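You operate a simulated robot arm through the tools that you are given. There is no shell and no other tool.

Carry out the task below with a simulated robot arm. There is one attempt and no reset: what you move stays moved.

TASK
Pug out a clay log, stop the mill and swing the nozzle cap shut.
Fine: open the cap and set the pointer knob to PUG first. Where these are worked on the way, their far stop is far enough and under half their travel is too little: nozzle cap.

Only the result counts: the job must be done as asked and must still hold three seconds after the hand-in. Knocking over, shifting, dropping, spilling or breaking anything else fails it. Lids that push on must go on centred and level and be pressed home; caps that screw on are set level and turned clockwise until they are tight.

THE ROBOT
A 7-joint arm with a fingered hand, fixed in place. Base frame: the origin is on the floor under the middle of its stand, x ahead of it, y to its left, z up. Lengths are in m, angles in rad, forces in N, time in s.
It reaches about 1.228 m from its shoulder. Its first joint turns from -2.007 to 2.007 rad. Payload 5 kg.
The TCP is the grasp point between the finger pads, 0.032 m short of the fingertips. In the tool frame z runs along the fingers and y along their closing line. The gripper opens to 0.16 m; its body begins 0.089 m behind the TCP. The gripper is a hand of 4 fingers: y runs from the thumb to the fingers, the wrist lies at [0, 0, -0.267] in the tool frame, and closing takes about 1.5 s.
Orientation is that of the tool frame in the base frame, as [roll, pitch, yaw] about the fixed x, y, z axes, in that order (R = Rz(yaw) Ry(pitch) Rx(roll)). With the fingers straight down and closing along the base's y, the tool's x points along the base's -x, its y along +y and its z along -z.

THE INTERFACE
- The arm moves only by the tool step_arm. Its argument "series" is text: rows parted by semicolons, each of 6 numbers parted by spaces: the shift along the tool's x, y, z in units of 100 mm (1.0 is 100 mm), then the turn, a rotation vector about the tool's x, y, z in units of 45 degrees (1.0 is 45 degrees). In form: dx dy dz rx ry rz; .... A call has 1 to 20 rows; each row is the pose to reach, as a shift and turn from the pose commanded when the call began, along the tool's axes at that moment. "jaw" is the gripper command, from -1 (shut) to 1 (fully open), values between in proportion, set as the call begins (left out, the last holds). A call with a number of a shift or a turn outside -1 to 1 is refused whole. Each row takes 0.2 s and may step no farther than 0.05 m and 0.15 rad from the row before; otherwise, or with a gripper value out of range, the whole call is refused. Where a pose cannot be reached the arm comes as near as it can. A force on the tool above 40 N (or 10 N above the force at the start of the call, whichever is more), or a blocked arm, ends the call early, and 0.2 s more pass. The fingers move at their own pace (about 0.045 m/s each) and stop on an object; they squeeze with about 23 N. The grip force told is the motor's: it shows also when the fingers shut on nothing. Time passes only in rows, and 0.2 s behind the last, so rows that repeat a pose let the fingers close. The reply holds the time, the measured pose of the TCP, the force on the tool along the base axes, the opening and the grip force, in the units named above and with some noise, with the torque about the TCP (base axes, N m) and any sound that the robot's microphone picked up.
- Cameras (640 x 400 px; columns grow to the right, rows downward): "scene" is fixed at [0.2195, -0.6492, 1.5613]; the picture's right is [0.94, -0.34, 0.00], its down [-0.15, -0.42, -0.90] and it looks along [0.30, 0.84, -0.45] (base axes); focal length 338 px, centre (320, 200). "wrist" rides on the gripper at [0.08, -0.004, -0.114] in the tool frame; the picture's right is [0.05, 1.00, 0.00], its down [-0.82, 0.04, -0.58] and it looks along [-0.58, 0.03, 0.82] (tool axes); focal length 265 px, centre (320, 200). There is no depth. A picture from a camera that has moved, and an enlarged one, comes with that camera's place and axes in the base frame and with its lens.
- grab_frame(camera): a new picture of that camera. It takes no simulated time.
- slide_trunk(by): slides the trunk up (or, below 0, down) by that many m; the arm rides with it, the base frame stays. It gives what a move gives, with no picture.
- set_grasp(shape): the hand has 4 fingers and takes this shape, open, in about a second: jaw (thumb against the fingers, like two jaws); tri (thumb and two fingers); tip (a fingertip pinch); poke (one finger out to press); point (the index stretched); flat (the hand flat); cup (the hand cupped); fist (a fist). The gripper value then closes the fingers along that shape, each until it touches; the sizes above hold for jaw. It gives what a move gives, with no picture.
- inspect(camera, box): a new picture of the part [left, top, right, bottom] of that camera's present view, enlarged. It takes no simulated time.
- finish_job(): hands the job in; it is judged then, once.

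Places have to be worked out from the pictures, the camera data and where the tool is seen. Open the gripper and draw the arm clear of the work before you hand the job in, unless the task says otherwise.

The tools are called after "Request:" as name(argument=value, ...) on one line, values as JSON. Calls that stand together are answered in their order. step_arm: Moves the arm, as the interface text tells. Its arguments: {"type":"object","properties":{"series":{"type":"string"},"jaw":{"type":"number"}},"required":["series"]} The other tools are called the same way: slide_trunk (by) moves the trunk up or down; set_grasp (shape) gives the hand a shape; grab_frame (camera) takes a picture; inspect (camera, box) takes an enlarged picture of a part of a camera's view; finish_job () hands the job in.

At the start:

```text
time: 0.0
tcp_pos: [0.3332, 0.5454, 1.3103]
ee_rot: [3.14, -0.002, 3.141]
wrist_force: [0.2, 0.2, 0.7]
wrist_torque: [-0.02, 0.02, -0.03]
gripper_width: 0.16
grip_force: 0.0
shape: jaw
trunk travel left (down, up): [-0.775, 0.215]
```

scene: 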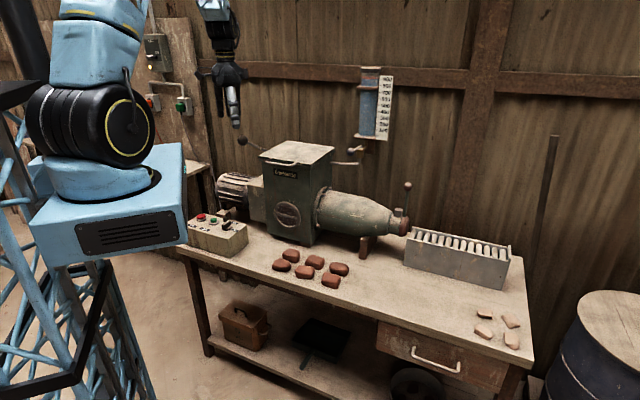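
wrist: 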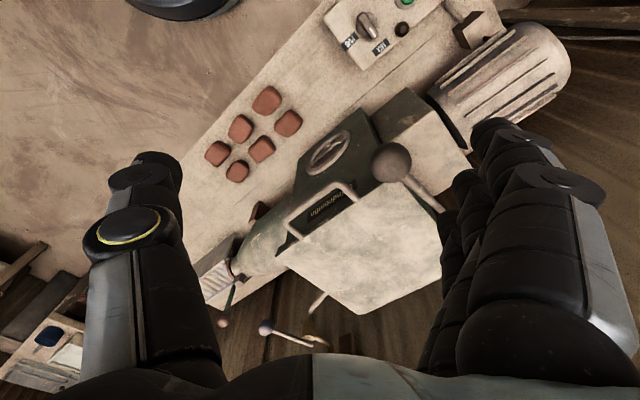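

I start by looking closer at the pug mill, the control box and the nozzle to work out where things are.

Request:
inspect(camera="scene", box=[170, 120, 430, 300])

Request:
inspect(camera="scene", box=[180, 190, 260, 260])

Request:
inspect(camera="scene", box=[330, 160, 530, 300])

Request:
inspect(camera="scene", box=[130, 20, 270, 150])

Request:
inspect(camera="wrist", box=[300, 0, 480, 112])

Request:
inspect(camera="scene", box=[310, 50, 430, 170])

```text
2.22 times, centred on (300, 210) of scene
camera zoom: at [0.2195, -0.6492, 1.5613], right [0.94, -0.34, 0.0], down [-0.15, -0.42, -0.9], along [0.3, 0.84, -0.45], focal length 752 px, centre (364, 178)
```

zoom: 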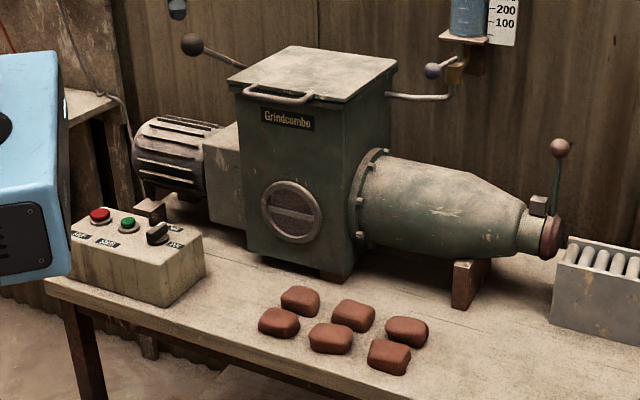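

```text
5.71 times, centred on (220, 225) of scene
camera zoom: at [0.2195, -0.6492, 1.5613], right [0.94, -0.34, 0.0], down [-0.15, -0.42, -0.9], along [0.3, 0.84, -0.45], focal length 1933 px, centre (891, 57)
```

zoom: 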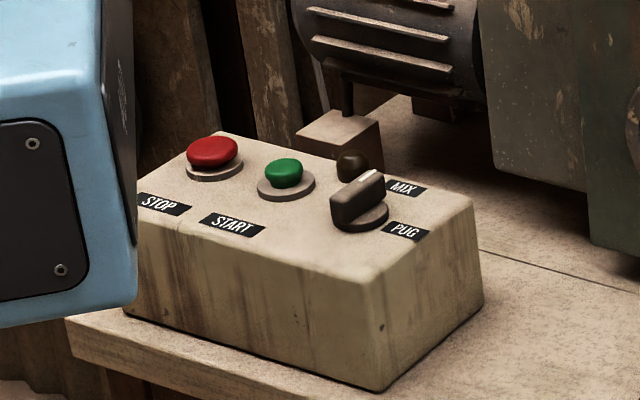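

```text
2.86 times, centred on (430, 230) of scene
camera zoom: at [0.2195, -0.6492, 1.5613], right [0.94, -0.34, 0.0], down [-0.15, -0.42, -0.9], along [0.3, 0.84, -0.45], focal length 966 px, centre (6, 114)
```

zoom: 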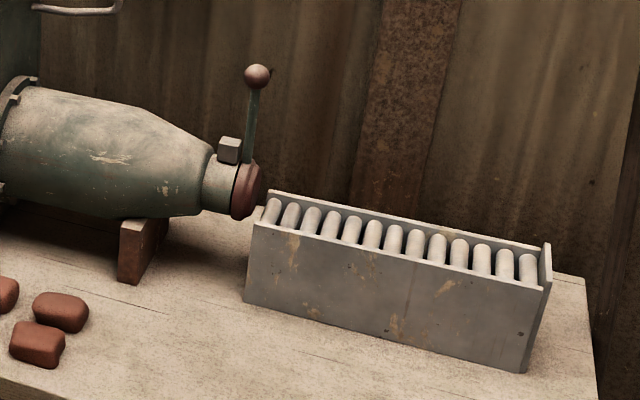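

```text
3.08 times, centred on (200, 85) of scene
camera zoom: at [0.2195, -0.6492, 1.5613], right [0.94, -0.34, 0.0], down [-0.15, -0.42, -0.9], along [0.3, 0.84, -0.45], focal length 1041 px, centre (689, 554)
```

zoom: 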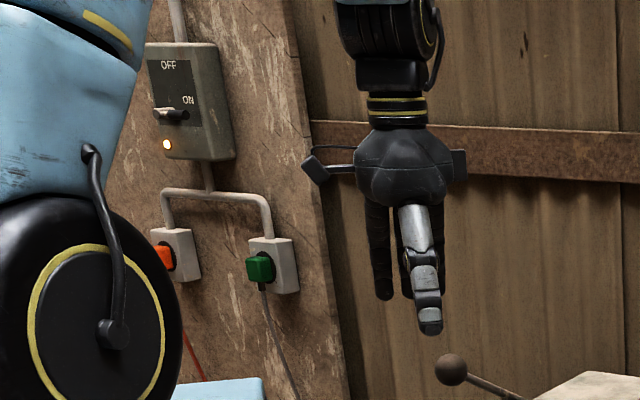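

```text
3.56 times, centred on (390, 56) of wrist
camera zoom: at [0.2525, 0.5401, 1.4235], right [-0.05, 1.0, 0.0], down [0.82, 0.04, 0.58], along [0.58, 0.03, -0.82], focal length 944 px, centre (71, 712)
```

zoom: 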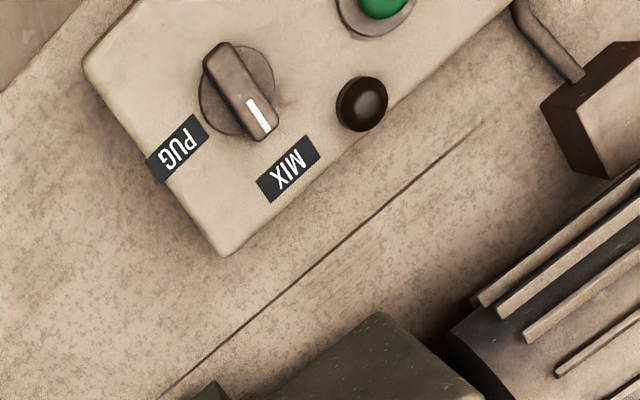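

```text
3.33 times, centred on (370, 110) of scene
camera zoom: at [0.2195, -0.6492, 1.5613], right [0.94, -0.34, 0.0], down [-0.15, -0.42, -0.9], along [0.3, 0.84, -0.45], focal length 1128 px, centre (153, 500)
```

zoom: 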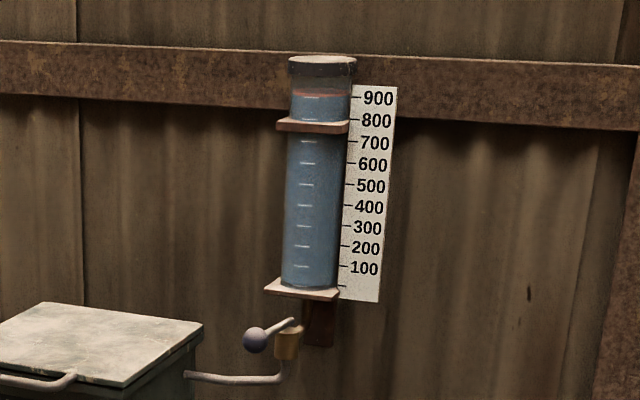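

The control box knob sits near (0.265, 0.63, 0.83) and points to MIX. The nozzle cap is near (0.915, 0.31, 0.87), with its ball lever at about z 1.04. I move the hand toward the nozzle at a safe height to look at how the cap is hinged.

Request:
step_arm(series="-0.4 -0.2 0 0 0 0; -0.8 -0.4 0 0 0 0; -1 -0.6 0 0 0 0; -1 -0.8 0 0 0 0")

Request:
step_arm(series="-0.4 -0.2 0 0 0 0; -0.8 -0.4 0 0 0 0; -1 -0.6 0 0 0 0; -1 -0.8 0 0 0 0")

Request:
step_arm(series="-0.4 -0.2 0 0 0 0; -0.8 -0.4 0 0 0 0; -1 -0.6 0 0 0 0; -1 -0.8 0 0 0 0")

Request:
grab_frame(camera="wrist")

Request:
grab_frame(camera="scene")

```text
time: 1.0
tcp_pos: [0.4323, 0.4647, 1.3109]
ee_rot: [-3.141, 0.0, 3.14]
wrist_force: [0.4, 0.8, 0.3]
wrist_torque: [0.0, 0.01, 0.0]
gripper_width: 0.1599
grip_force: 0.1
shape: jaw
trunk travel left (down, up): [-0.775, 0.215]
```

```text
time: 2.0
tcp_pos: [0.534, 0.3856, 1.3111]
ee_rot: [3.14, -0.001, 3.141]
wrist_force: [0.5, -0.5, -0.2]
wrist_torque: [0.03, 0.0, -0.02]
gripper_width: 0.1598
grip_force: 0.1
shape: jaw
trunk travel left (down, up): [-0.775, 0.215]
```

```text
time: 3.0
tcp_pos: [0.6341, 0.304, 1.3099]
ee_rot: [-3.14, 0.002, 3.141]
wrist_force: [-0.7, -0.5, 0.2]
wrist_torque: [0.01, -0.01, 0.06]
gripper_width: 0.1599
grip_force: 0.1
shape: jaw
trunk travel left (down, up): [-0.775, 0.215]
```

```text
taken
camera wrist: at [0.5529, 0.2994, 1.4235], right [-0.05, 1.0, 0.0], down [0.82, 0.04, 0.58], along [0.58, 0.03, -0.82], focal length 265 px, centre (320, 200)
```

wrist: 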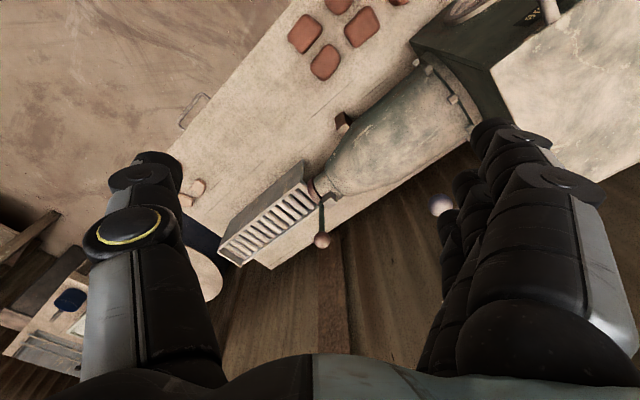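

```text
taken
```

scene: 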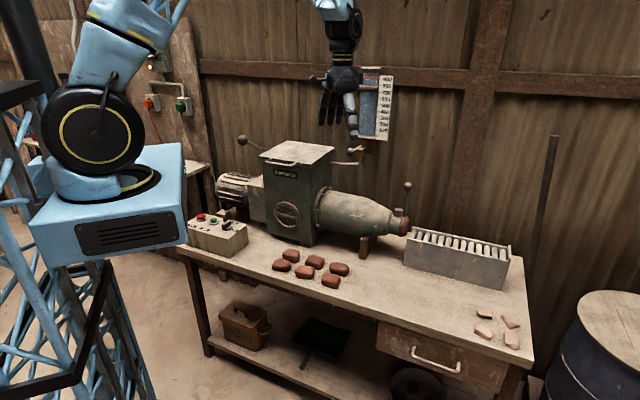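

The hand is now over the front of the mill and the cap is in the wrist view. I look closer at the cap, its hinge and lever.

Request:
inspect(camera="wrist", box=[270, 150, 390, 260])

Request:
inspect(camera="scene", box=[375, 170, 435, 250])

Request:
inspect(camera="wrist", box=[160, 40, 520, 270])

```text
3.64 times, centred on (330, 205) of wrist
camera zoom: at [0.5529, 0.2994, 1.4235], right [-0.05, 1.0, 0.0], down [0.82, 0.04, 0.58], along [0.58, 0.03, -0.82], focal length 965 px, centre (284, 182)
```

zoom: 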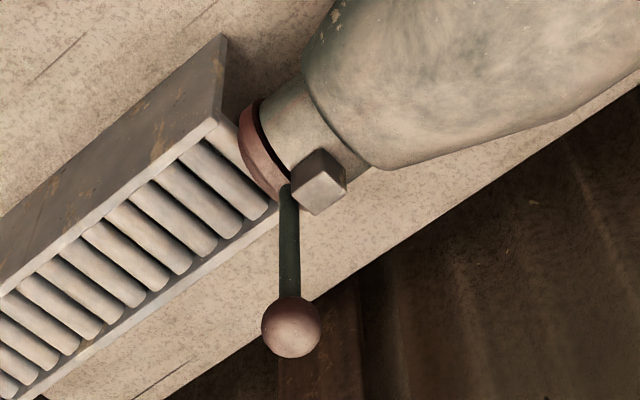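

```text
5.00 times, centred on (405, 210) of scene
camera zoom: at [0.2195, -0.6492, 1.5613], right [0.94, -0.34, 0.0], down [-0.15, -0.42, -0.9], along [0.3, 0.84, -0.45], focal length 1691 px, centre (-105, 150)
```

zoom: 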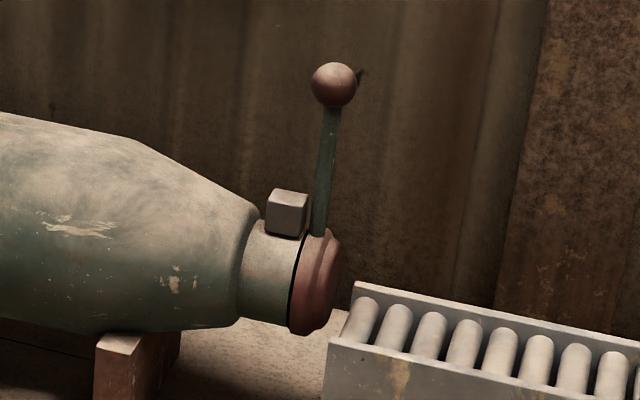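

```text
1.74 times, centred on (340, 155) of wrist
camera zoom: at [0.5529, 0.2994, 1.4235], right [-0.05, 1.0, 0.0], down [0.82, 0.04, 0.58], along [0.58, 0.03, -0.82], focal length 462 px, centre (285, 278)
```

zoom: 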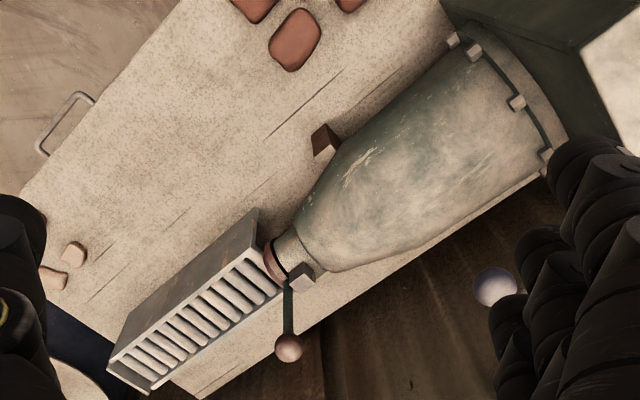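

The ball is at about (0.915, 0.322, 1.041), the lever base at z≈0.913, and the hinge block lies directly behind it on the nozzle top. I turn the hand so its closing line runs along the nozzle axis and come nearer for a closer look.

Request:
step_arm(series="-0.2 -0.05 0.1 0 0 -0.184; -0.4 -0.1 0.2 0 0 -0.367; -0.6 -0.15 0.3 0 0 -0.55; -0.8 -0.2 0.4 0 0 -0.734; -1 -0.24 0.5 0 0 -0.918")

Request:
step_arm(series="-0.21 -0.29 0.3 0 0 0; -0.42 -0.58 0.6 0 0 0; -0.63 -0.88 0.9 0 0 0")

Request:
grab_frame(camera="wrist")

Request:
grab_frame(camera="scene")

```text
time: 4.2
tcp_pos: [0.7333, 0.2791, 1.2609]
ee_rot: [3.141, 0.0, -2.419]
wrist_force: [0.3, 0.0, -0.6]
wrist_torque: [0.02, 0.02, 0.03]
gripper_width: 0.1601
grip_force: 0.0
shape: jaw
trunk travel left (down, up): [-0.775, 0.215]
```

```text
time: 5.0
tcp_pos: [0.8425, 0.2542, 1.1713]
ee_rot: [3.14, -0.003, -2.42]
wrist_force: [0.0, 0.1, -0.4]
wrist_torque: [-0.03, 0.07, 0.0]
gripper_width: 0.1601
grip_force: 0.1
shape: jaw
trunk travel left (down, up): [-0.775, 0.215]
```

```text
taken
camera wrist: at [0.7833, 0.1979, 1.2832], right [-0.7, 0.72, 0.0], down [0.59, 0.57, 0.58], along [0.41, 0.4, -0.82], focal length 265 px, centre (320, 200)
```

wrist: 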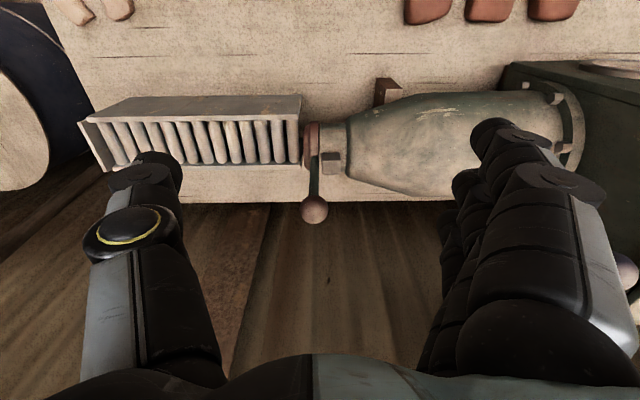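

```text
taken
```

scene: 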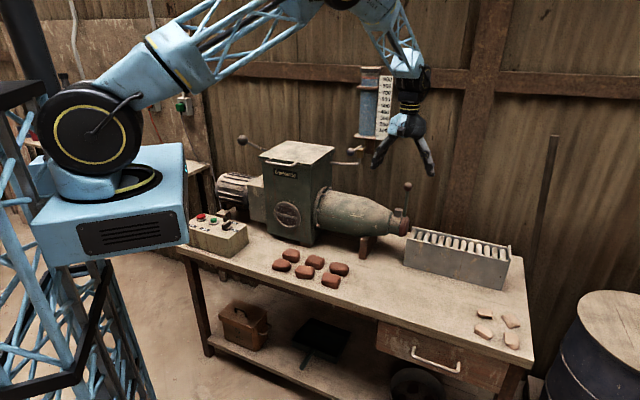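

The table edge is now level in the wrist view, so the yaw is close to the mill axis. I zoom in on the hinge.

Request:
inspect(camera="wrist", box=[270, 100, 370, 230])

Request:
inspect(camera="wrist", box=[70, 60, 570, 260])

```text
3.08 times, centred on (320, 165) of wrist
camera zoom: at [0.7833, 0.1979, 1.2832], right [-0.7, 0.72, 0.0], down [0.59, 0.57, 0.58], along [0.41, 0.4, -0.82], focal length 817 px, centre (320, 308)
```

zoom: 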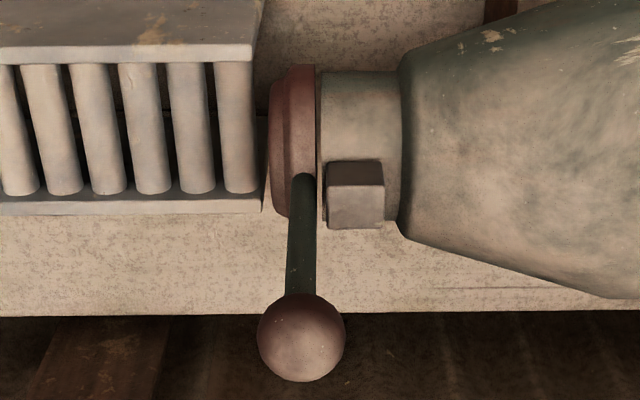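

```text
1.28 times, centred on (320, 160) of wrist
camera zoom: at [0.7833, 0.1979, 1.2832], right [-0.7, 0.72, 0.0], down [0.59, 0.57, 0.58], along [0.41, 0.4, -0.82], focal length 340 px, centre (320, 251)
```

zoom: 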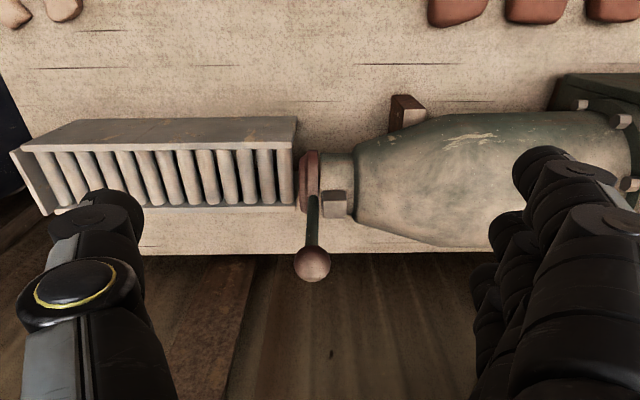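

The lever stands straight up and the hinge block is central on the nozzle top. The ball is at about (0.917, 0.320, 1.045). I bring the open hand over the ball so it lies between the thumb and fingers.

Request:
step_arm(series="-0.33 0 0.1 0 0 -0.03; -0.66 0 0.3 0 0 -0.065; -0.99 0 0.6 0 0 -0.065")

Request:
grab_frame(camera="wrist")

```text
time: 5.8
tcp_pos: [0.9137, 0.3236, 1.1063]
ee_rot: [3.14, 0.001, -2.371]
wrist_force: [1.3, -0.2, -0.4]
wrist_torque: [-0.03, 0.05, -0.01]
gripper_width: 0.1599
grip_force: 0.1
shape: jaw
trunk travel left (down, up): [-0.775, 0.215]
```

```text
taken
camera wrist: at [0.8597, 0.264, 1.2214], right [-0.73, 0.68, 0.0], down [0.56, 0.6, 0.58], along [0.39, 0.42, -0.82], focal length 265 px, centre (320, 200)
```

wrist: 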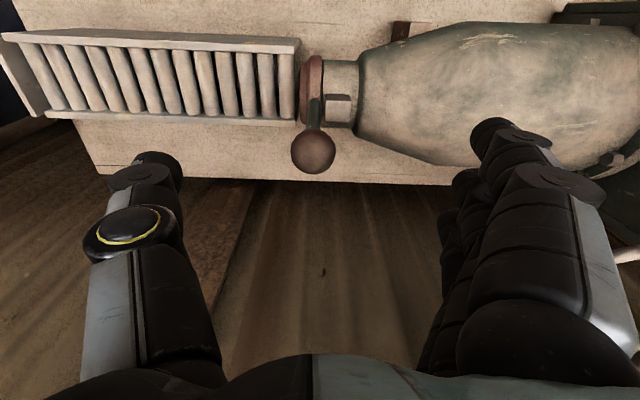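

The ball sits about 60 mm below the TCP and nearly centred. I lower onto it without closing yet.

Request:
step_arm(series="-0.016 -0.05 0.3 0 0 0; -0.016 -0.052 0.62 0 0 0")

Request:
grab_frame(camera="wrist")

Request:
grab_frame(camera="scene")

```text
time: 6.4
tcp_pos: [0.918, 0.3175, 1.0495]
ee_rot: [3.141, 0.001, -2.37]
wrist_force: [-0.1, -0.4, -0.1]
wrist_torque: [0.01, 0.03, 0.02]
gripper_width: 0.1599
grip_force: 0.0
shape: jaw
trunk travel left (down, up): [-0.775, 0.215]
```

```text
taken
camera wrist: at [0.8626, 0.259, 1.1618], right [-0.73, 0.68, 0.0], down [0.55, 0.6, 0.58], along [0.39, 0.42, -0.82], focal length 265 px, centre (320, 200)
```

wrist: 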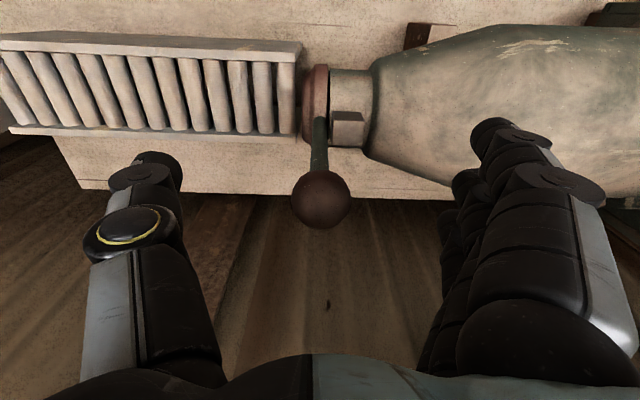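

```text
taken
```

scene: 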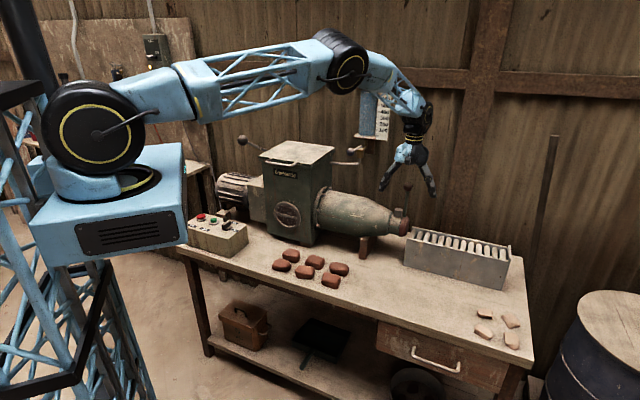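

The ball is exactly centred in the wrist view between the thumb and fingers. I close the hand on it.

Request:
step_arm(series="0 0 0 0 0 0; 0 0 0 0 0 0; 0 0 0 0 0 0; 0 0 0 0 0 0; 0 0 0 0 0 0; 0 0 0 0 0 0; 0 0 0 0 0 0; 0 0 0 0 0 0; 0 0 0 0 0 0", jaw=-1)

Request:
grab_frame(camera="wrist")

```text
time: 8.4
tcp_pos: [0.9176, 0.3188, 1.0496]
ee_rot: [3.141, 0.001, -2.372]
wrist_force: [0.5, 0.0, -0.3]
wrist_torque: [-0.05, -0.02, 0.02]
gripper_width: 0.0098
grip_force: 3.1
shape: jaw
trunk travel left (down, up): [-0.775, 0.215]
```

```text
taken
camera wrist: at [0.8625, 0.2591, 1.1611], right [-0.73, 0.68, 0.0], down [0.56, 0.6, 0.58], along [0.39, 0.42, -0.82], focal length 265 px, centre (320, 200)
```

wrist: 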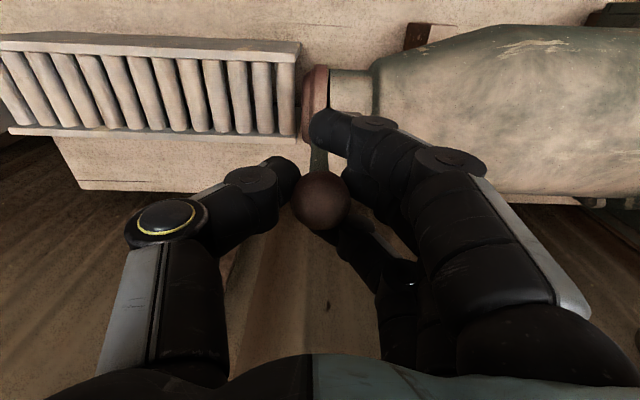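

The fingers have come round the ball. The grip force is still low, so I give them more time to close.

Request:
step_arm(series="0 0 0 0 0 0; 0 0 0 0 0 0; 0 0 0 0 0 0; 0 0 0 0 0 0; 0 0 0 0 0 0")

Request:
inspect(camera="wrist", box=[200, 60, 440, 300])

```text
time: 9.6
tcp_pos: [0.9192, 0.3162, 1.0471]
ee_rot: [3.141, 0.0, -2.37]
wrist_force: [8.0, -7.6, -4.8]
wrist_torque: [-0.09, -0.03, -0.02]
gripper_width: 0.0063
grip_force: 23.4
shape: jaw
trunk travel left (down, up): [-0.775, 0.215]
```

```text
1.67 times, centred on (320, 180) of wrist
camera zoom: at [0.8637, 0.2577, 1.1605], right [-0.73, 0.68, 0.0], down [0.56, 0.6, 0.58], along [0.39, 0.42, -0.82], focal length 442 px, centre (320, 233)
```

zoom: 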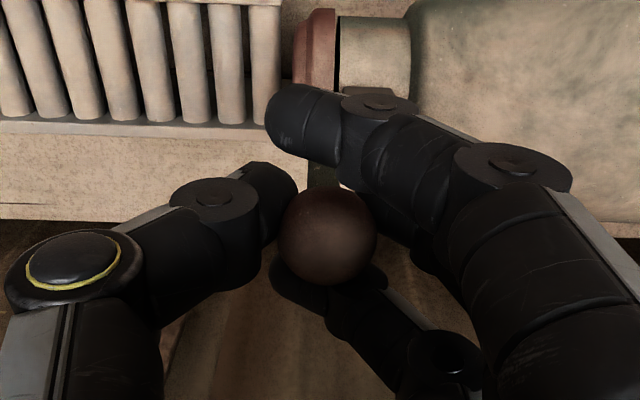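

The hand now holds the ball firmly (23 N), with a sideways reaction along the nozzle axis. I test gently whether the lever swings sideways toward the robot, in 5 mm steps.

Request:
step_arm(series="0.05 0 0 0 0 0; 0.1 0 0 0 0 0; 0.1 0 0 0 0 0")

Request:
grab_frame(camera="wrist")

```text
time: 10.4
tcp_pos: [0.9121, 0.3102, 1.0462]
ee_rot: [3.14, -0.001, -2.372]
wrist_force: [10.1, -6.9, -8.3]
wrist_torque: [0.04, -0.15, -0.07]
gripper_width: 0.0061
grip_force: 22.3
shape: jaw
trunk travel left (down, up): [-0.775, 0.215]
```

```text
taken
camera wrist: at [0.8566, 0.2512, 1.1603], right [-0.73, 0.68, 0.0], down [0.56, 0.6, 0.58], along [0.39, 0.42, -0.82], focal length 265 px, centre (320, 200)
```

wrist: 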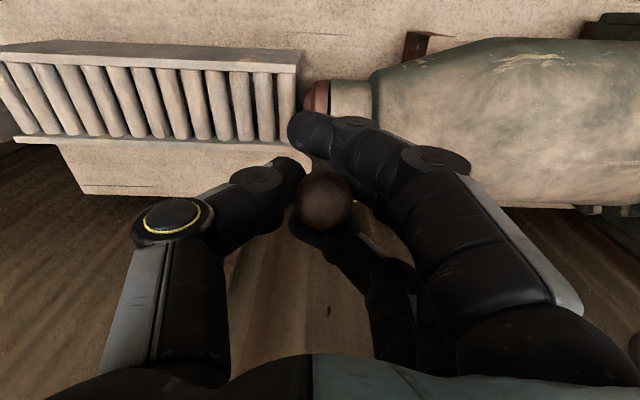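

The ball stayed centred with only ~2 N sideways, so it seems to have moved with the hand. I check in the scene picture.

Request:
inspect(camera="scene", box=[365, 130, 445, 250])

Request:
step_arm(series="0.1 0 0.01 0 0 0; 0.2 0 0.03 0 0 0; 0.2 0 0.03 0 0 0")

Request:
grab_frame(camera="wrist")

Request:
inspect(camera="scene", box=[365, 130, 445, 250])

```text
3.33 times, centred on (405, 190) of scene
camera zoom: at [0.2195, -0.6492, 1.5613], right [0.94, -0.34, 0.0], down [-0.15, -0.42, -0.9], along [0.3, 0.84, -0.45], focal length 1128 px, centre (37, 233)
```

zoom: 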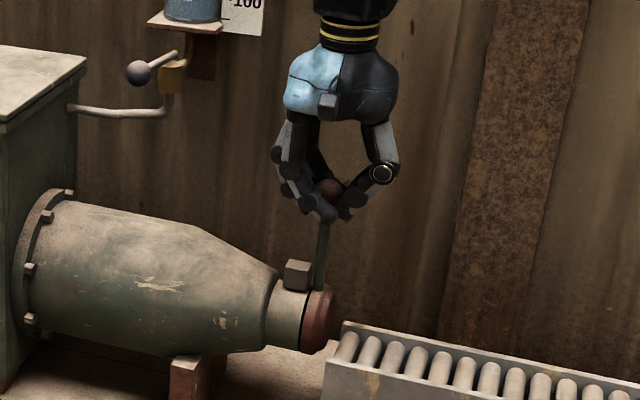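

```text
time: 11.2
tcp_pos: [0.8979, 0.2978, 1.0439]
ee_rot: [3.139, 0.0, -2.369]
wrist_force: [10.1, -4.4, -14.5]
wrist_torque: [0.01, -0.12, -0.04]
gripper_width: 0.0056
grip_force: 23.1
shape: jaw
trunk travel left (down, up): [-0.775, 0.215]
```

```text
taken
camera wrist: at [0.8424, 0.2377, 1.1567], right [-0.73, 0.68, 0.0], down [0.56, 0.6, 0.58], along [0.39, 0.42, -0.82], focal length 265 px, centre (320, 200)
```

wrist: 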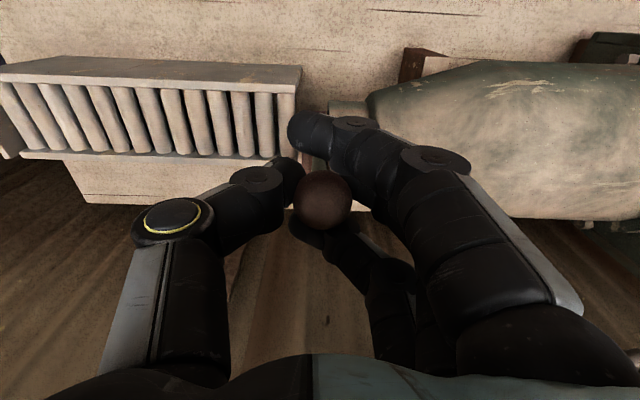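

```text
3.33 times, centred on (405, 190) of scene
camera zoom: at [0.2195, -0.6492, 1.5613], right [0.94, -0.34, 0.0], down [-0.15, -0.42, -0.9], along [0.3, 0.84, -0.45], focal length 1128 px, centre (37, 233)
```

zoom: 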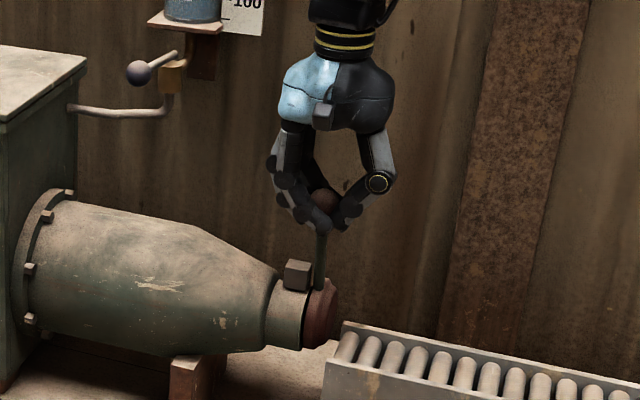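

The lever does swing toward the robot, with the cap moving to the other side, so its axis runs along the nozzle. I follow the arc (radius about 0.12 m) and tilt the hand with the lever, watching the force.

Request:
step_arm(series="0.13 0 0.06 0 -0.144 0; 0.265 0 0.125 0 -0.3 0")

Request:
inspect(camera="scene", box=[365, 130, 445, 250])

Request:
grab_frame(camera="wrist")

```text
time: 11.8
tcp_pos: [0.8791, 0.2798, 1.0327]
ee_rot: [3.14, 0.237, -2.37]
wrist_force: [10.8, -5.1, -8.6]
wrist_torque: [-0.01, -0.11, -0.08]
gripper_width: 0.0054
grip_force: 23.1
shape: jaw
trunk travel left (down, up): [-0.775, 0.215]
```

```text
3.33 times, centred on (405, 190) of scene
camera zoom: at [0.2195, -0.6492, 1.5613], right [0.94, -0.34, 0.0], down [-0.15, -0.42, -0.9], along [0.3, 0.84, -0.45], focal length 1128 px, centre (37, 233)
```

zoom: 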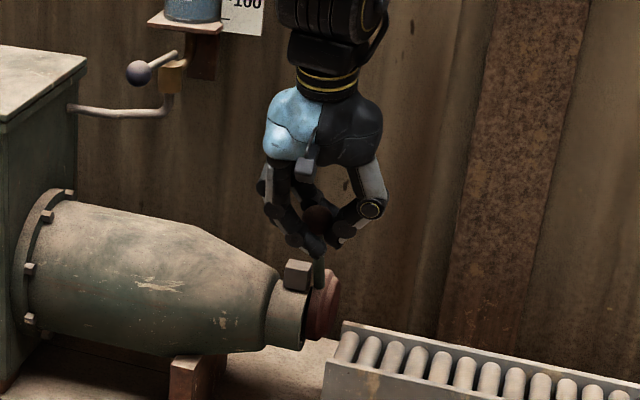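

```text
taken
camera wrist: at [0.8062, 0.2024, 1.1231], right [-0.73, 0.68, -0.01], down [0.44, 0.49, 0.75], along [0.52, 0.55, -0.66], focal length 265 px, centre (320, 200)
```

wrist: 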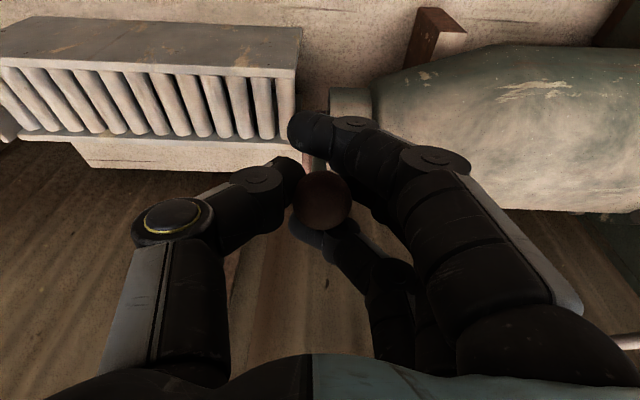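

The swing follows well (about 29° so far), with the best-fit radius about 0.11 m. I continue along the arc with the hand tilting along.

Request:
step_arm(series="0.147 0 0.055 0 -0.178 0; 0.286 0 0.13 0 -0.356 0")

Request:
inspect(camera="scene", box=[365, 130, 445, 250])

Request:
grab_frame(camera="wrist")

```text
time: 12.4
tcp_pos: [0.8623, 0.2625, 1.0132]
ee_rot: [3.14, 0.517, -2.369]
wrist_force: [13.6, -3.5, -6.7]
wrist_torque: [-0.02, -0.13, -0.09]
gripper_width: 0.0052
grip_force: 23.3
shape: jaw
trunk travel left (down, up): [-0.775, 0.215]
```

```text
3.33 times, centred on (405, 190) of scene
camera zoom: at [0.2195, -0.6492, 1.5613], right [0.94, -0.34, 0.0], down [-0.15, -0.42, -0.9], along [0.3, 0.84, -0.45], focal length 1128 px, centre (37, 233)
```

zoom: 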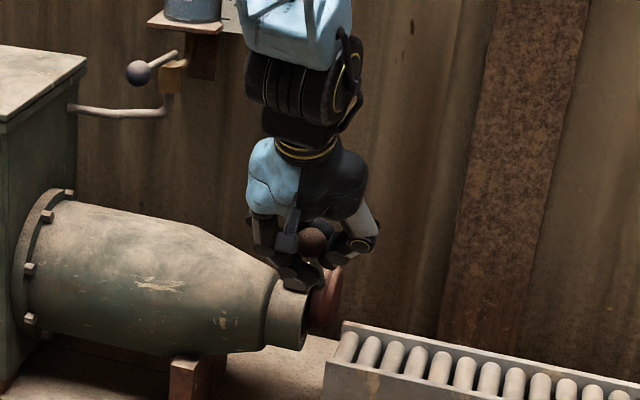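

```text
taken
camera wrist: at [0.7732, 0.17, 1.0713], right [-0.73, 0.68, -0.02], down [0.28, 0.33, 0.9], along [0.63, 0.65, -0.43], focal length 265 px, centre (320, 200)
```

wrist: 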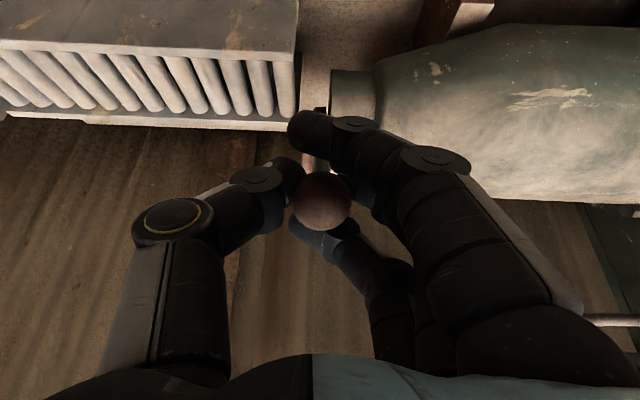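

The cap has swung about 47° with little resistance. I carry on along the arc (fitted radius 0.104 m) toward the far stop.

Request:
step_arm(series="0.125 0 0.054 0 -0.178 0; 0.252 0 0.125 0 -0.356 0")

Request:
inspect(camera="scene", box=[365, 130, 445, 250])

Request:
grab_frame(camera="wrist")

```text
time: 13.0
tcp_pos: [0.8514, 0.2483, 0.9904]
ee_rot: [3.14, 0.795, -2.372]
wrist_force: [11.6, -6.4, -1.9]
wrist_torque: [-0.04, 0.02, -0.06]
gripper_width: 0.0054
grip_force: 23.0
shape: jaw
trunk travel left (down, up): [-0.775, 0.215]
```

```text
3.33 times, centred on (405, 190) of scene
camera zoom: at [0.2195, -0.6492, 1.5613], right [0.94, -0.34, 0.0], down [-0.15, -0.42, -0.9], along [0.3, 0.84, -0.45], focal length 1128 px, centre (37, 233)
```

zoom: 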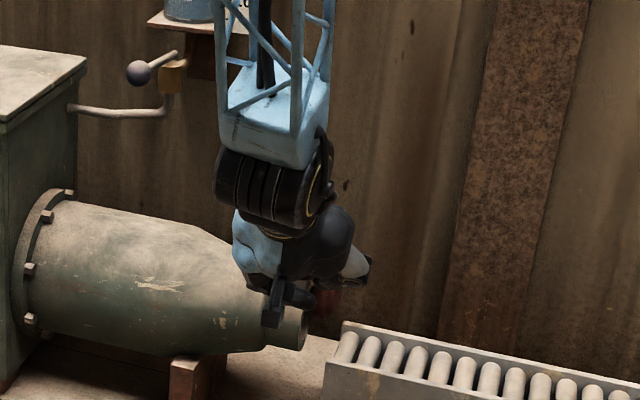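

```text
taken
camera wrist: at [0.7532, 0.15, 1.0115], right [-0.72, 0.69, -0.04], down [0.08, 0.14, 0.99], along [0.69, 0.71, -0.16], focal length 265 px, centre (320, 200)
```

wrist: 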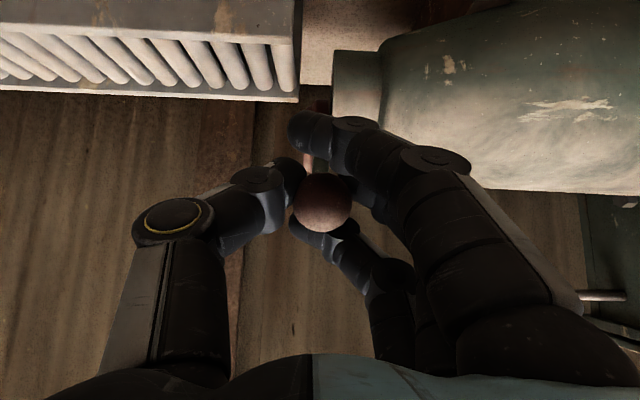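

The nozzle mouth is now uncovered and the lever is at about 63°. I go on toward the far stop.

Request:
step_arm(series="0.129 0 0.062 0 -0.178 0; 0.257 0 0.135 0 -0.356 0")

Request:
grab_frame(camera="scene")

Request:
grab_frame(camera="wrist")

```text
time: 13.6
tcp_pos: [0.8433, 0.2427, 0.9623]
ee_rot: [3.138, 1.074, -2.377]
wrist_force: [10.0, -12.2, -0.4]
wrist_torque: [-0.08, 0.0, -0.25]
gripper_width: 0.0061
grip_force: 23.0
shape: jaw
trunk travel left (down, up): [-0.775, 0.215]
```

```text
taken
```

scene: 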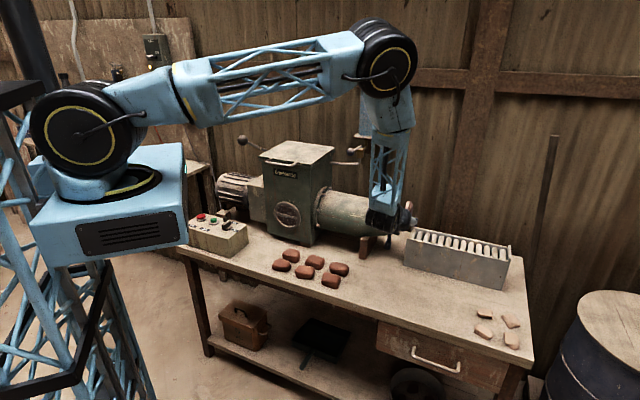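

```text
taken
camera wrist: at [0.7466, 0.1434, 0.9445], right [-0.71, 0.7, -0.04], down [-0.11, -0.06, 0.99], along [0.69, 0.71, 0.12], focal length 265 px, centre (320, 200)
```

wrist: 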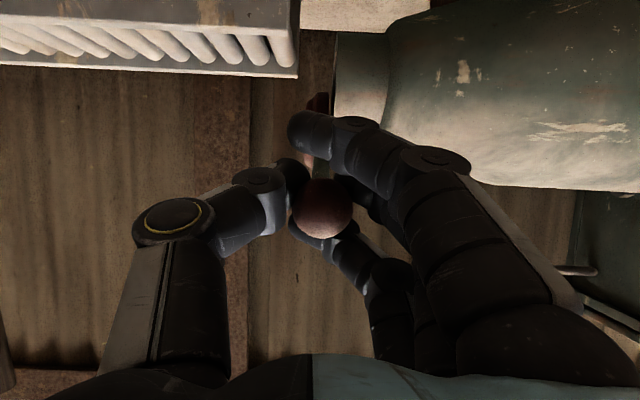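

About 79° now and still low resistance. I continue with small steps, ready for the stop.

Request:
step_arm(series="0.127 0 0.064 0 -0.178 0; 0.255 0 0.137 0 -0.356 0")

Request:
grab_frame(camera="wrist")

Request:
inspect(camera="scene", box=[345, 130, 445, 270])

```text
time: 14.2
tcp_pos: [0.8435, 0.2429, 0.9335]
ee_rot: [3.137, 1.356, -2.376]
wrist_force: [10.0, -10.0, 0.8]
wrist_torque: [0.05, 0.11, -0.23]
gripper_width: 0.0053
grip_force: 22.9
shape: jaw
trunk travel left (down, up): [-0.775, 0.215]
```

```text
taken
camera wrist: at [0.7532, 0.1507, 0.8785], right [-0.7, 0.71, -0.05], down [-0.31, -0.24, 0.92], along [0.64, 0.66, 0.39], focal length 265 px, centre (320, 200)
```

wrist: 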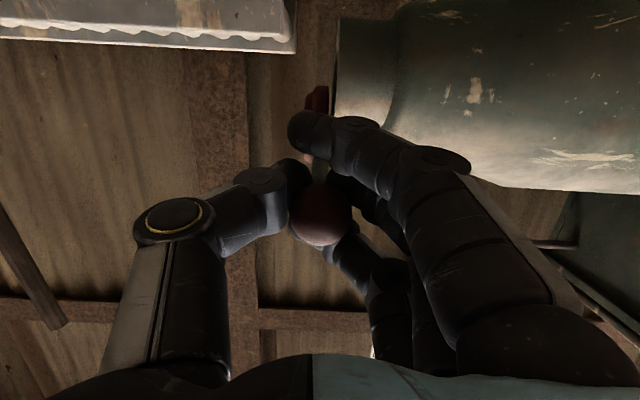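

```text
2.86 times, centred on (395, 200) of scene
camera zoom: at [0.2195, -0.6492, 1.5613], right [0.94, -0.34, 0.0], down [-0.15, -0.42, -0.9], along [0.3, 0.84, -0.45], focal length 966 px, centre (106, 200)
```

zoom: 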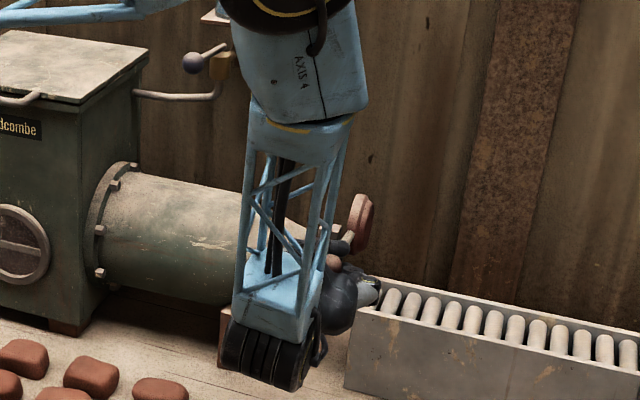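

The cap is now swung well aside, with the lever near horizontal and almost no force. I try a little further to find the far stop.

Request:
step_arm(series="0.138 0 0.05 0 -0.1 0; 0.265 0 0.122 0 -0.25 0")

Request:
grab_frame(camera="wrist")

Request:
inspect(camera="scene", box=[345, 130, 445, 270])

```text
time: 14.8
tcp_pos: [0.847, 0.2485, 0.9046]
ee_rot: [3.07, 1.552, -2.442]
wrist_force: [10.8, -11.3, -0.6]
wrist_torque: [0.03, 0.04, -0.14]
gripper_width: 0.0044
grip_force: 23.4
shape: jaw
trunk travel left (down, up): [-0.775, 0.215]
```

```text
taken
camera wrist: at [0.7666, 0.1643, 0.8256], right [-0.7, 0.72, -0.05], down [-0.43, -0.36, 0.83], along [0.57, 0.6, 0.56], focal length 265 px, centre (320, 200)
```

wrist: 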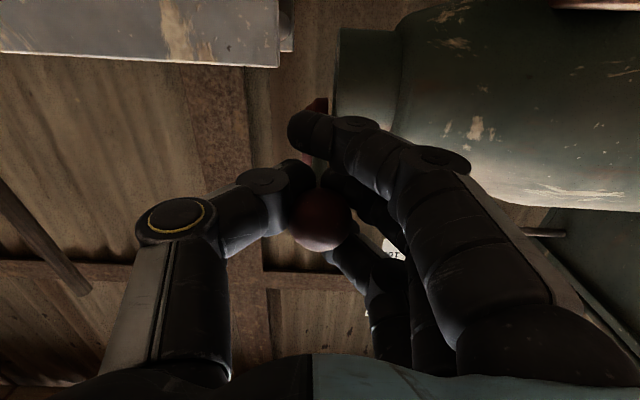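

```text
2.86 times, centred on (395, 200) of scene
camera zoom: at [0.2195, -0.6492, 1.5613], right [0.94, -0.34, 0.0], down [-0.15, -0.42, -0.9], along [0.3, 0.84, -0.45], focal length 966 px, centre (106, 200)
```

zoom: 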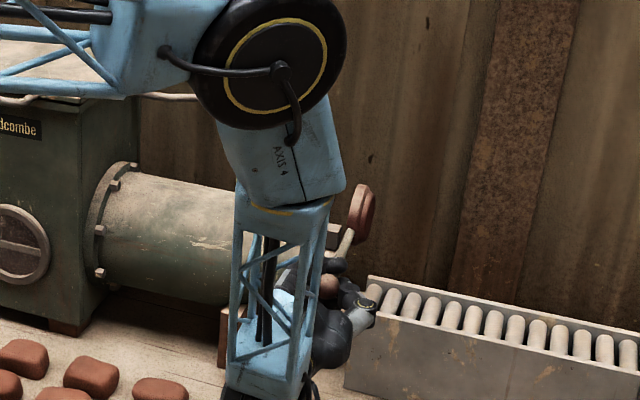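

The cap has rotated past roughly 105° and is well clear of the nozzle mouth. I open the fingers a little and check that the cap stays put.

Request:
step_arm(series="0 0 0 0 0 0; 0 0 0 0 0 0; 0 0 0 0 0 0; 0 0 0 0 0 0; 0 0 0 0 0 0", jaw=-0.35)

Request:
grab_frame(camera="wrist")

Request:
inspect(camera="scene", box=[345, 130, 445, 270])

```text
time: 16.0
tcp_pos: [0.8452, 0.2486, 0.9037]
ee_rot: [3.126, 1.548, -2.386]
wrist_force: [-0.1, -0.8, -0.1]
wrist_torque: [0.0, -0.03, 0.02]
gripper_width: 0.0512
grip_force: 0.0
shape: jaw
trunk travel left (down, up): [-0.775, 0.215]
```

```text
taken
camera wrist: at [0.7653, 0.1649, 0.8261], right [-0.7, 0.71, -0.05], down [-0.43, -0.36, 0.83], along [0.57, 0.6, 0.56], focal length 265 px, centre (320, 200)
```

wrist: 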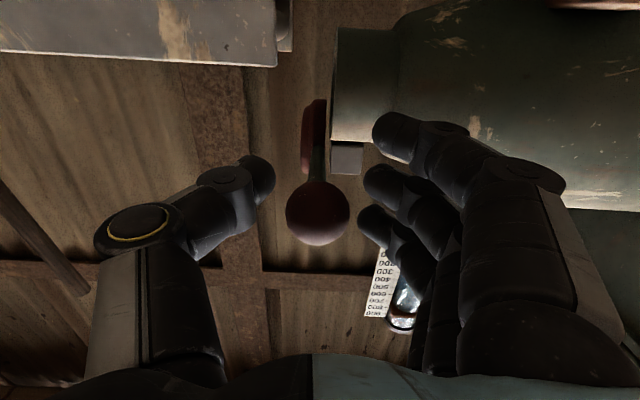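

```text
2.86 times, centred on (395, 200) of scene
camera zoom: at [0.2195, -0.6492, 1.5613], right [0.94, -0.34, 0.0], down [-0.15, -0.42, -0.9], along [0.3, 0.84, -0.45], focal length 966 px, centre (106, 200)
```

zoom: 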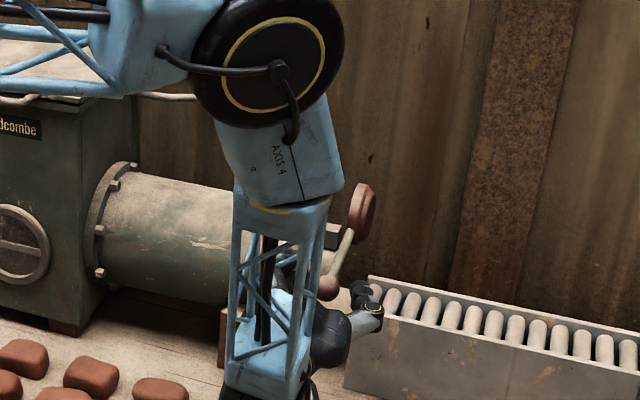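

The fingers are off the ball and the cap stays open. I retract straight back from the ball.

Request:
step_arm(series="0 0 -0.25 0 0 0; 0 0 -0.6 0 0 0; 0 0 -1 0 0 0")

Request:
grab_frame(camera="wrist")

Request:
inspect(camera="scene", box=[345, 130, 445, 270])

```text
time: 16.8
tcp_pos: [0.7731, 0.1806, 0.9056]
ee_rot: [3.136, 1.55, -2.377]
wrist_force: [-0.3, -0.1, 0.1]
wrist_torque: [0.01, 0.04, 0.03]
gripper_width: 0.0517
grip_force: 0.1
shape: jaw
trunk travel left (down, up): [-0.775, 0.215]
```

```text
taken
camera wrist: at [0.6936, 0.0958, 0.8281], right [-0.7, 0.71, -0.05], down [-0.43, -0.36, 0.83], along [0.57, 0.6, 0.56], focal length 265 px, centre (320, 200)
```

wrist: 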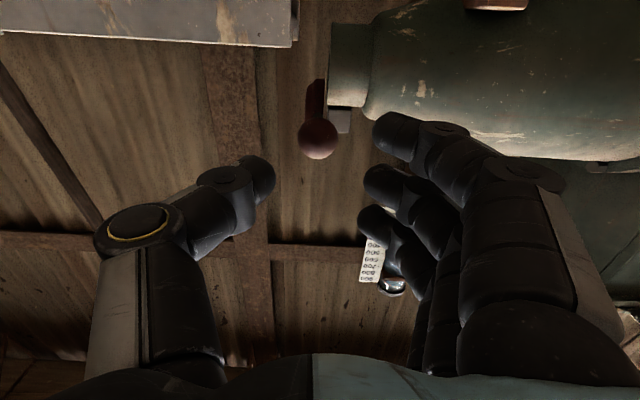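

```text
2.86 times, centred on (395, 200) of scene
camera zoom: at [0.2195, -0.6492, 1.5613], right [0.94, -0.34, 0.0], down [-0.15, -0.42, -0.9], along [0.3, 0.84, -0.45], focal length 966 px, centre (106, 200)
```

zoom: 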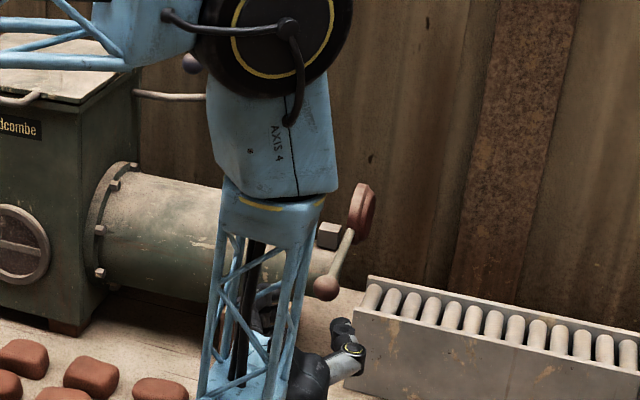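

The cap stays open with the ball near (0.840, 0.243, 0.908). I now raise the hand and turn it back to vertical for the knob.

Request:
step_arm(series="-0.2 0 0 0 0.18 0; -0.4 0 0 0 0.36 0; -0.6 0 0 0 0.54 0; -0.8 0 0 0 0.72 0; -1 0 0 0 0.9 0")

Request:
step_arm(series="-0.15 0 -0.13 0 0.18 0; -0.3 0 -0.26 0 0.36 0; -0.45 0 -0.4 0 0.54 0; -0.6 0 -0.53 0 0.72 0; -0.74 0 -0.67 0 0.9 0")

Request:
grab_frame(camera="scene")

```text
time: 18.0
tcp_pos: [0.775, 0.1812, 1.0062]
ee_rot: [3.142, 0.84, -2.37]
wrist_force: [-0.1, 0.3, -0.1]
wrist_torque: [0.0, -0.04, 0.0]
gripper_width: 0.0517
grip_force: 0.0
shape: jaw
trunk travel left (down, up): [-0.775, 0.215]
```

```text
time: 19.2
tcp_pos: [0.775, 0.1868, 1.1077]
ee_rot: [-3.137, 0.132, -2.365]
wrist_force: [-0.9, 2.1, 0.6]
wrist_torque: [-0.21, -0.08, 0.01]
gripper_width: 0.052
grip_force: 0.0
shape: jaw
trunk travel left (down, up): [-0.775, 0.215]
```

```text
taken
```

scene: 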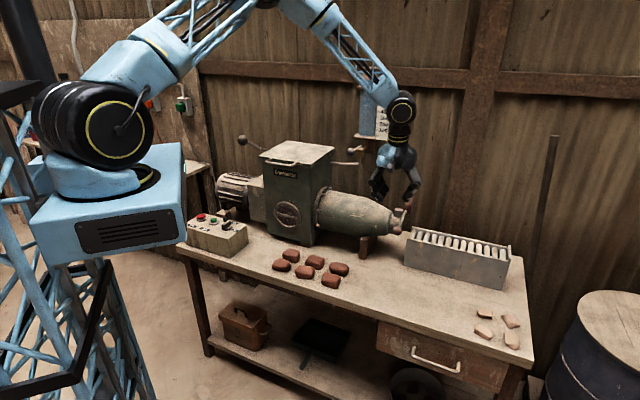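

The cap is still open and the hand is clear. I travel along the front of the mill toward the control box at a safe height.

Request:
step_arm(series="0 0.4 -0.2 0 0.1 0; 0 0.8 -0.4 0 0.168 0; 0 1 -0.6 0 0.168 0")

Request:
step_arm(series="0 0.48 0 0 0 0; 0 0.96 0 0 0 0")

Request:
step_arm(series="0 0.48 0 0 0 0; 0 0.96 0 0 0 0")

Request:
step_arm(series="0 0.48 0 0 0 0; 0 0.96 0 0 0 0")

Request:
step_arm(series="0 0.48 0 0 0 0; 0 0.96 0 0 0 0")

Request:
grab_frame(camera="wrist")

Request:
grab_frame(camera="scene")

```text
time: 20.0
tcp_pos: [0.7003, 0.246, 1.1689]
ee_rot: [-3.142, 0.003, -2.371]
wrist_force: [0.7, 0.3, 0.2]
wrist_torque: [0.0, -0.05, 0.02]
gripper_width: 0.0518
grip_force: 0.1
shape: jaw
trunk travel left (down, up): [-0.775, 0.215]
```

```text
time: 20.6
tcp_pos: [0.6326, 0.315, 1.1667]
ee_rot: [3.14, 0.004, -2.371]
wrist_force: [-0.3, 0.3, 0.4]
wrist_torque: [-0.05, -0.02, -0.01]
gripper_width: 0.052
grip_force: 0.1
shape: jaw
trunk travel left (down, up): [-0.775, 0.215]
```

```text
time: 21.2
tcp_pos: [0.5674, 0.3832, 1.1675]
ee_rot: [-3.14, 0.006, -2.37]
wrist_force: [-0.8, 0.1, 0.0]
wrist_torque: [-0.02, -0.02, 0.0]
gripper_width: 0.0521
grip_force: 0.0
shape: jaw
trunk travel left (down, up): [-0.775, 0.215]
```

```text
time: 21.8
tcp_pos: [0.4985, 0.4529, 1.1663]
ee_rot: [3.14, 0.004, -2.37]
wrist_force: [0.8, 0.5, -0.5]
wrist_torque: [0.02, -0.02, -0.02]
gripper_width: 0.052
grip_force: 0.0
shape: jaw
trunk travel left (down, up): [-0.775, 0.215]
```

```text
time: 22.4
tcp_pos: [0.4317, 0.5215, 1.1661]
ee_rot: [3.141, 0.005, -2.372]
wrist_force: [0.2, 0.0, -0.5]
wrist_torque: [0.0, -0.01, -0.01]
gripper_width: 0.0519
grip_force: 0.0
shape: jaw
trunk travel left (down, up): [-0.775, 0.215]
```

```text
taken
camera wrist: at [0.3764, 0.4623, 1.2789], right [-0.73, 0.68, 0.0], down [0.55, 0.6, 0.58], along [0.4, 0.43, -0.81], focal length 265 px, centre (320, 200)
```

wrist: 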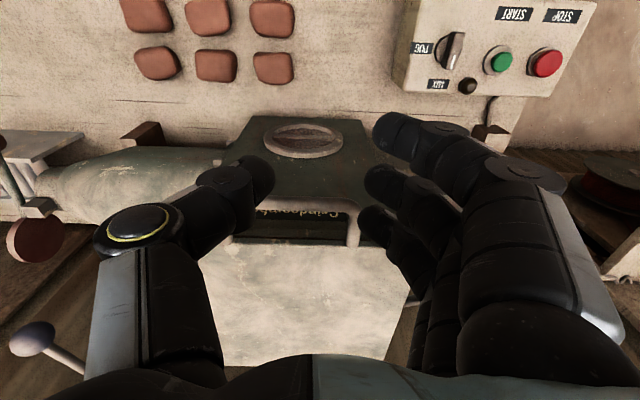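

```text
taken
```

scene: 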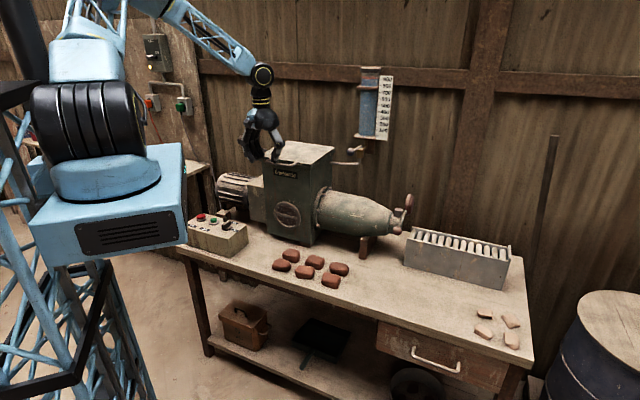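

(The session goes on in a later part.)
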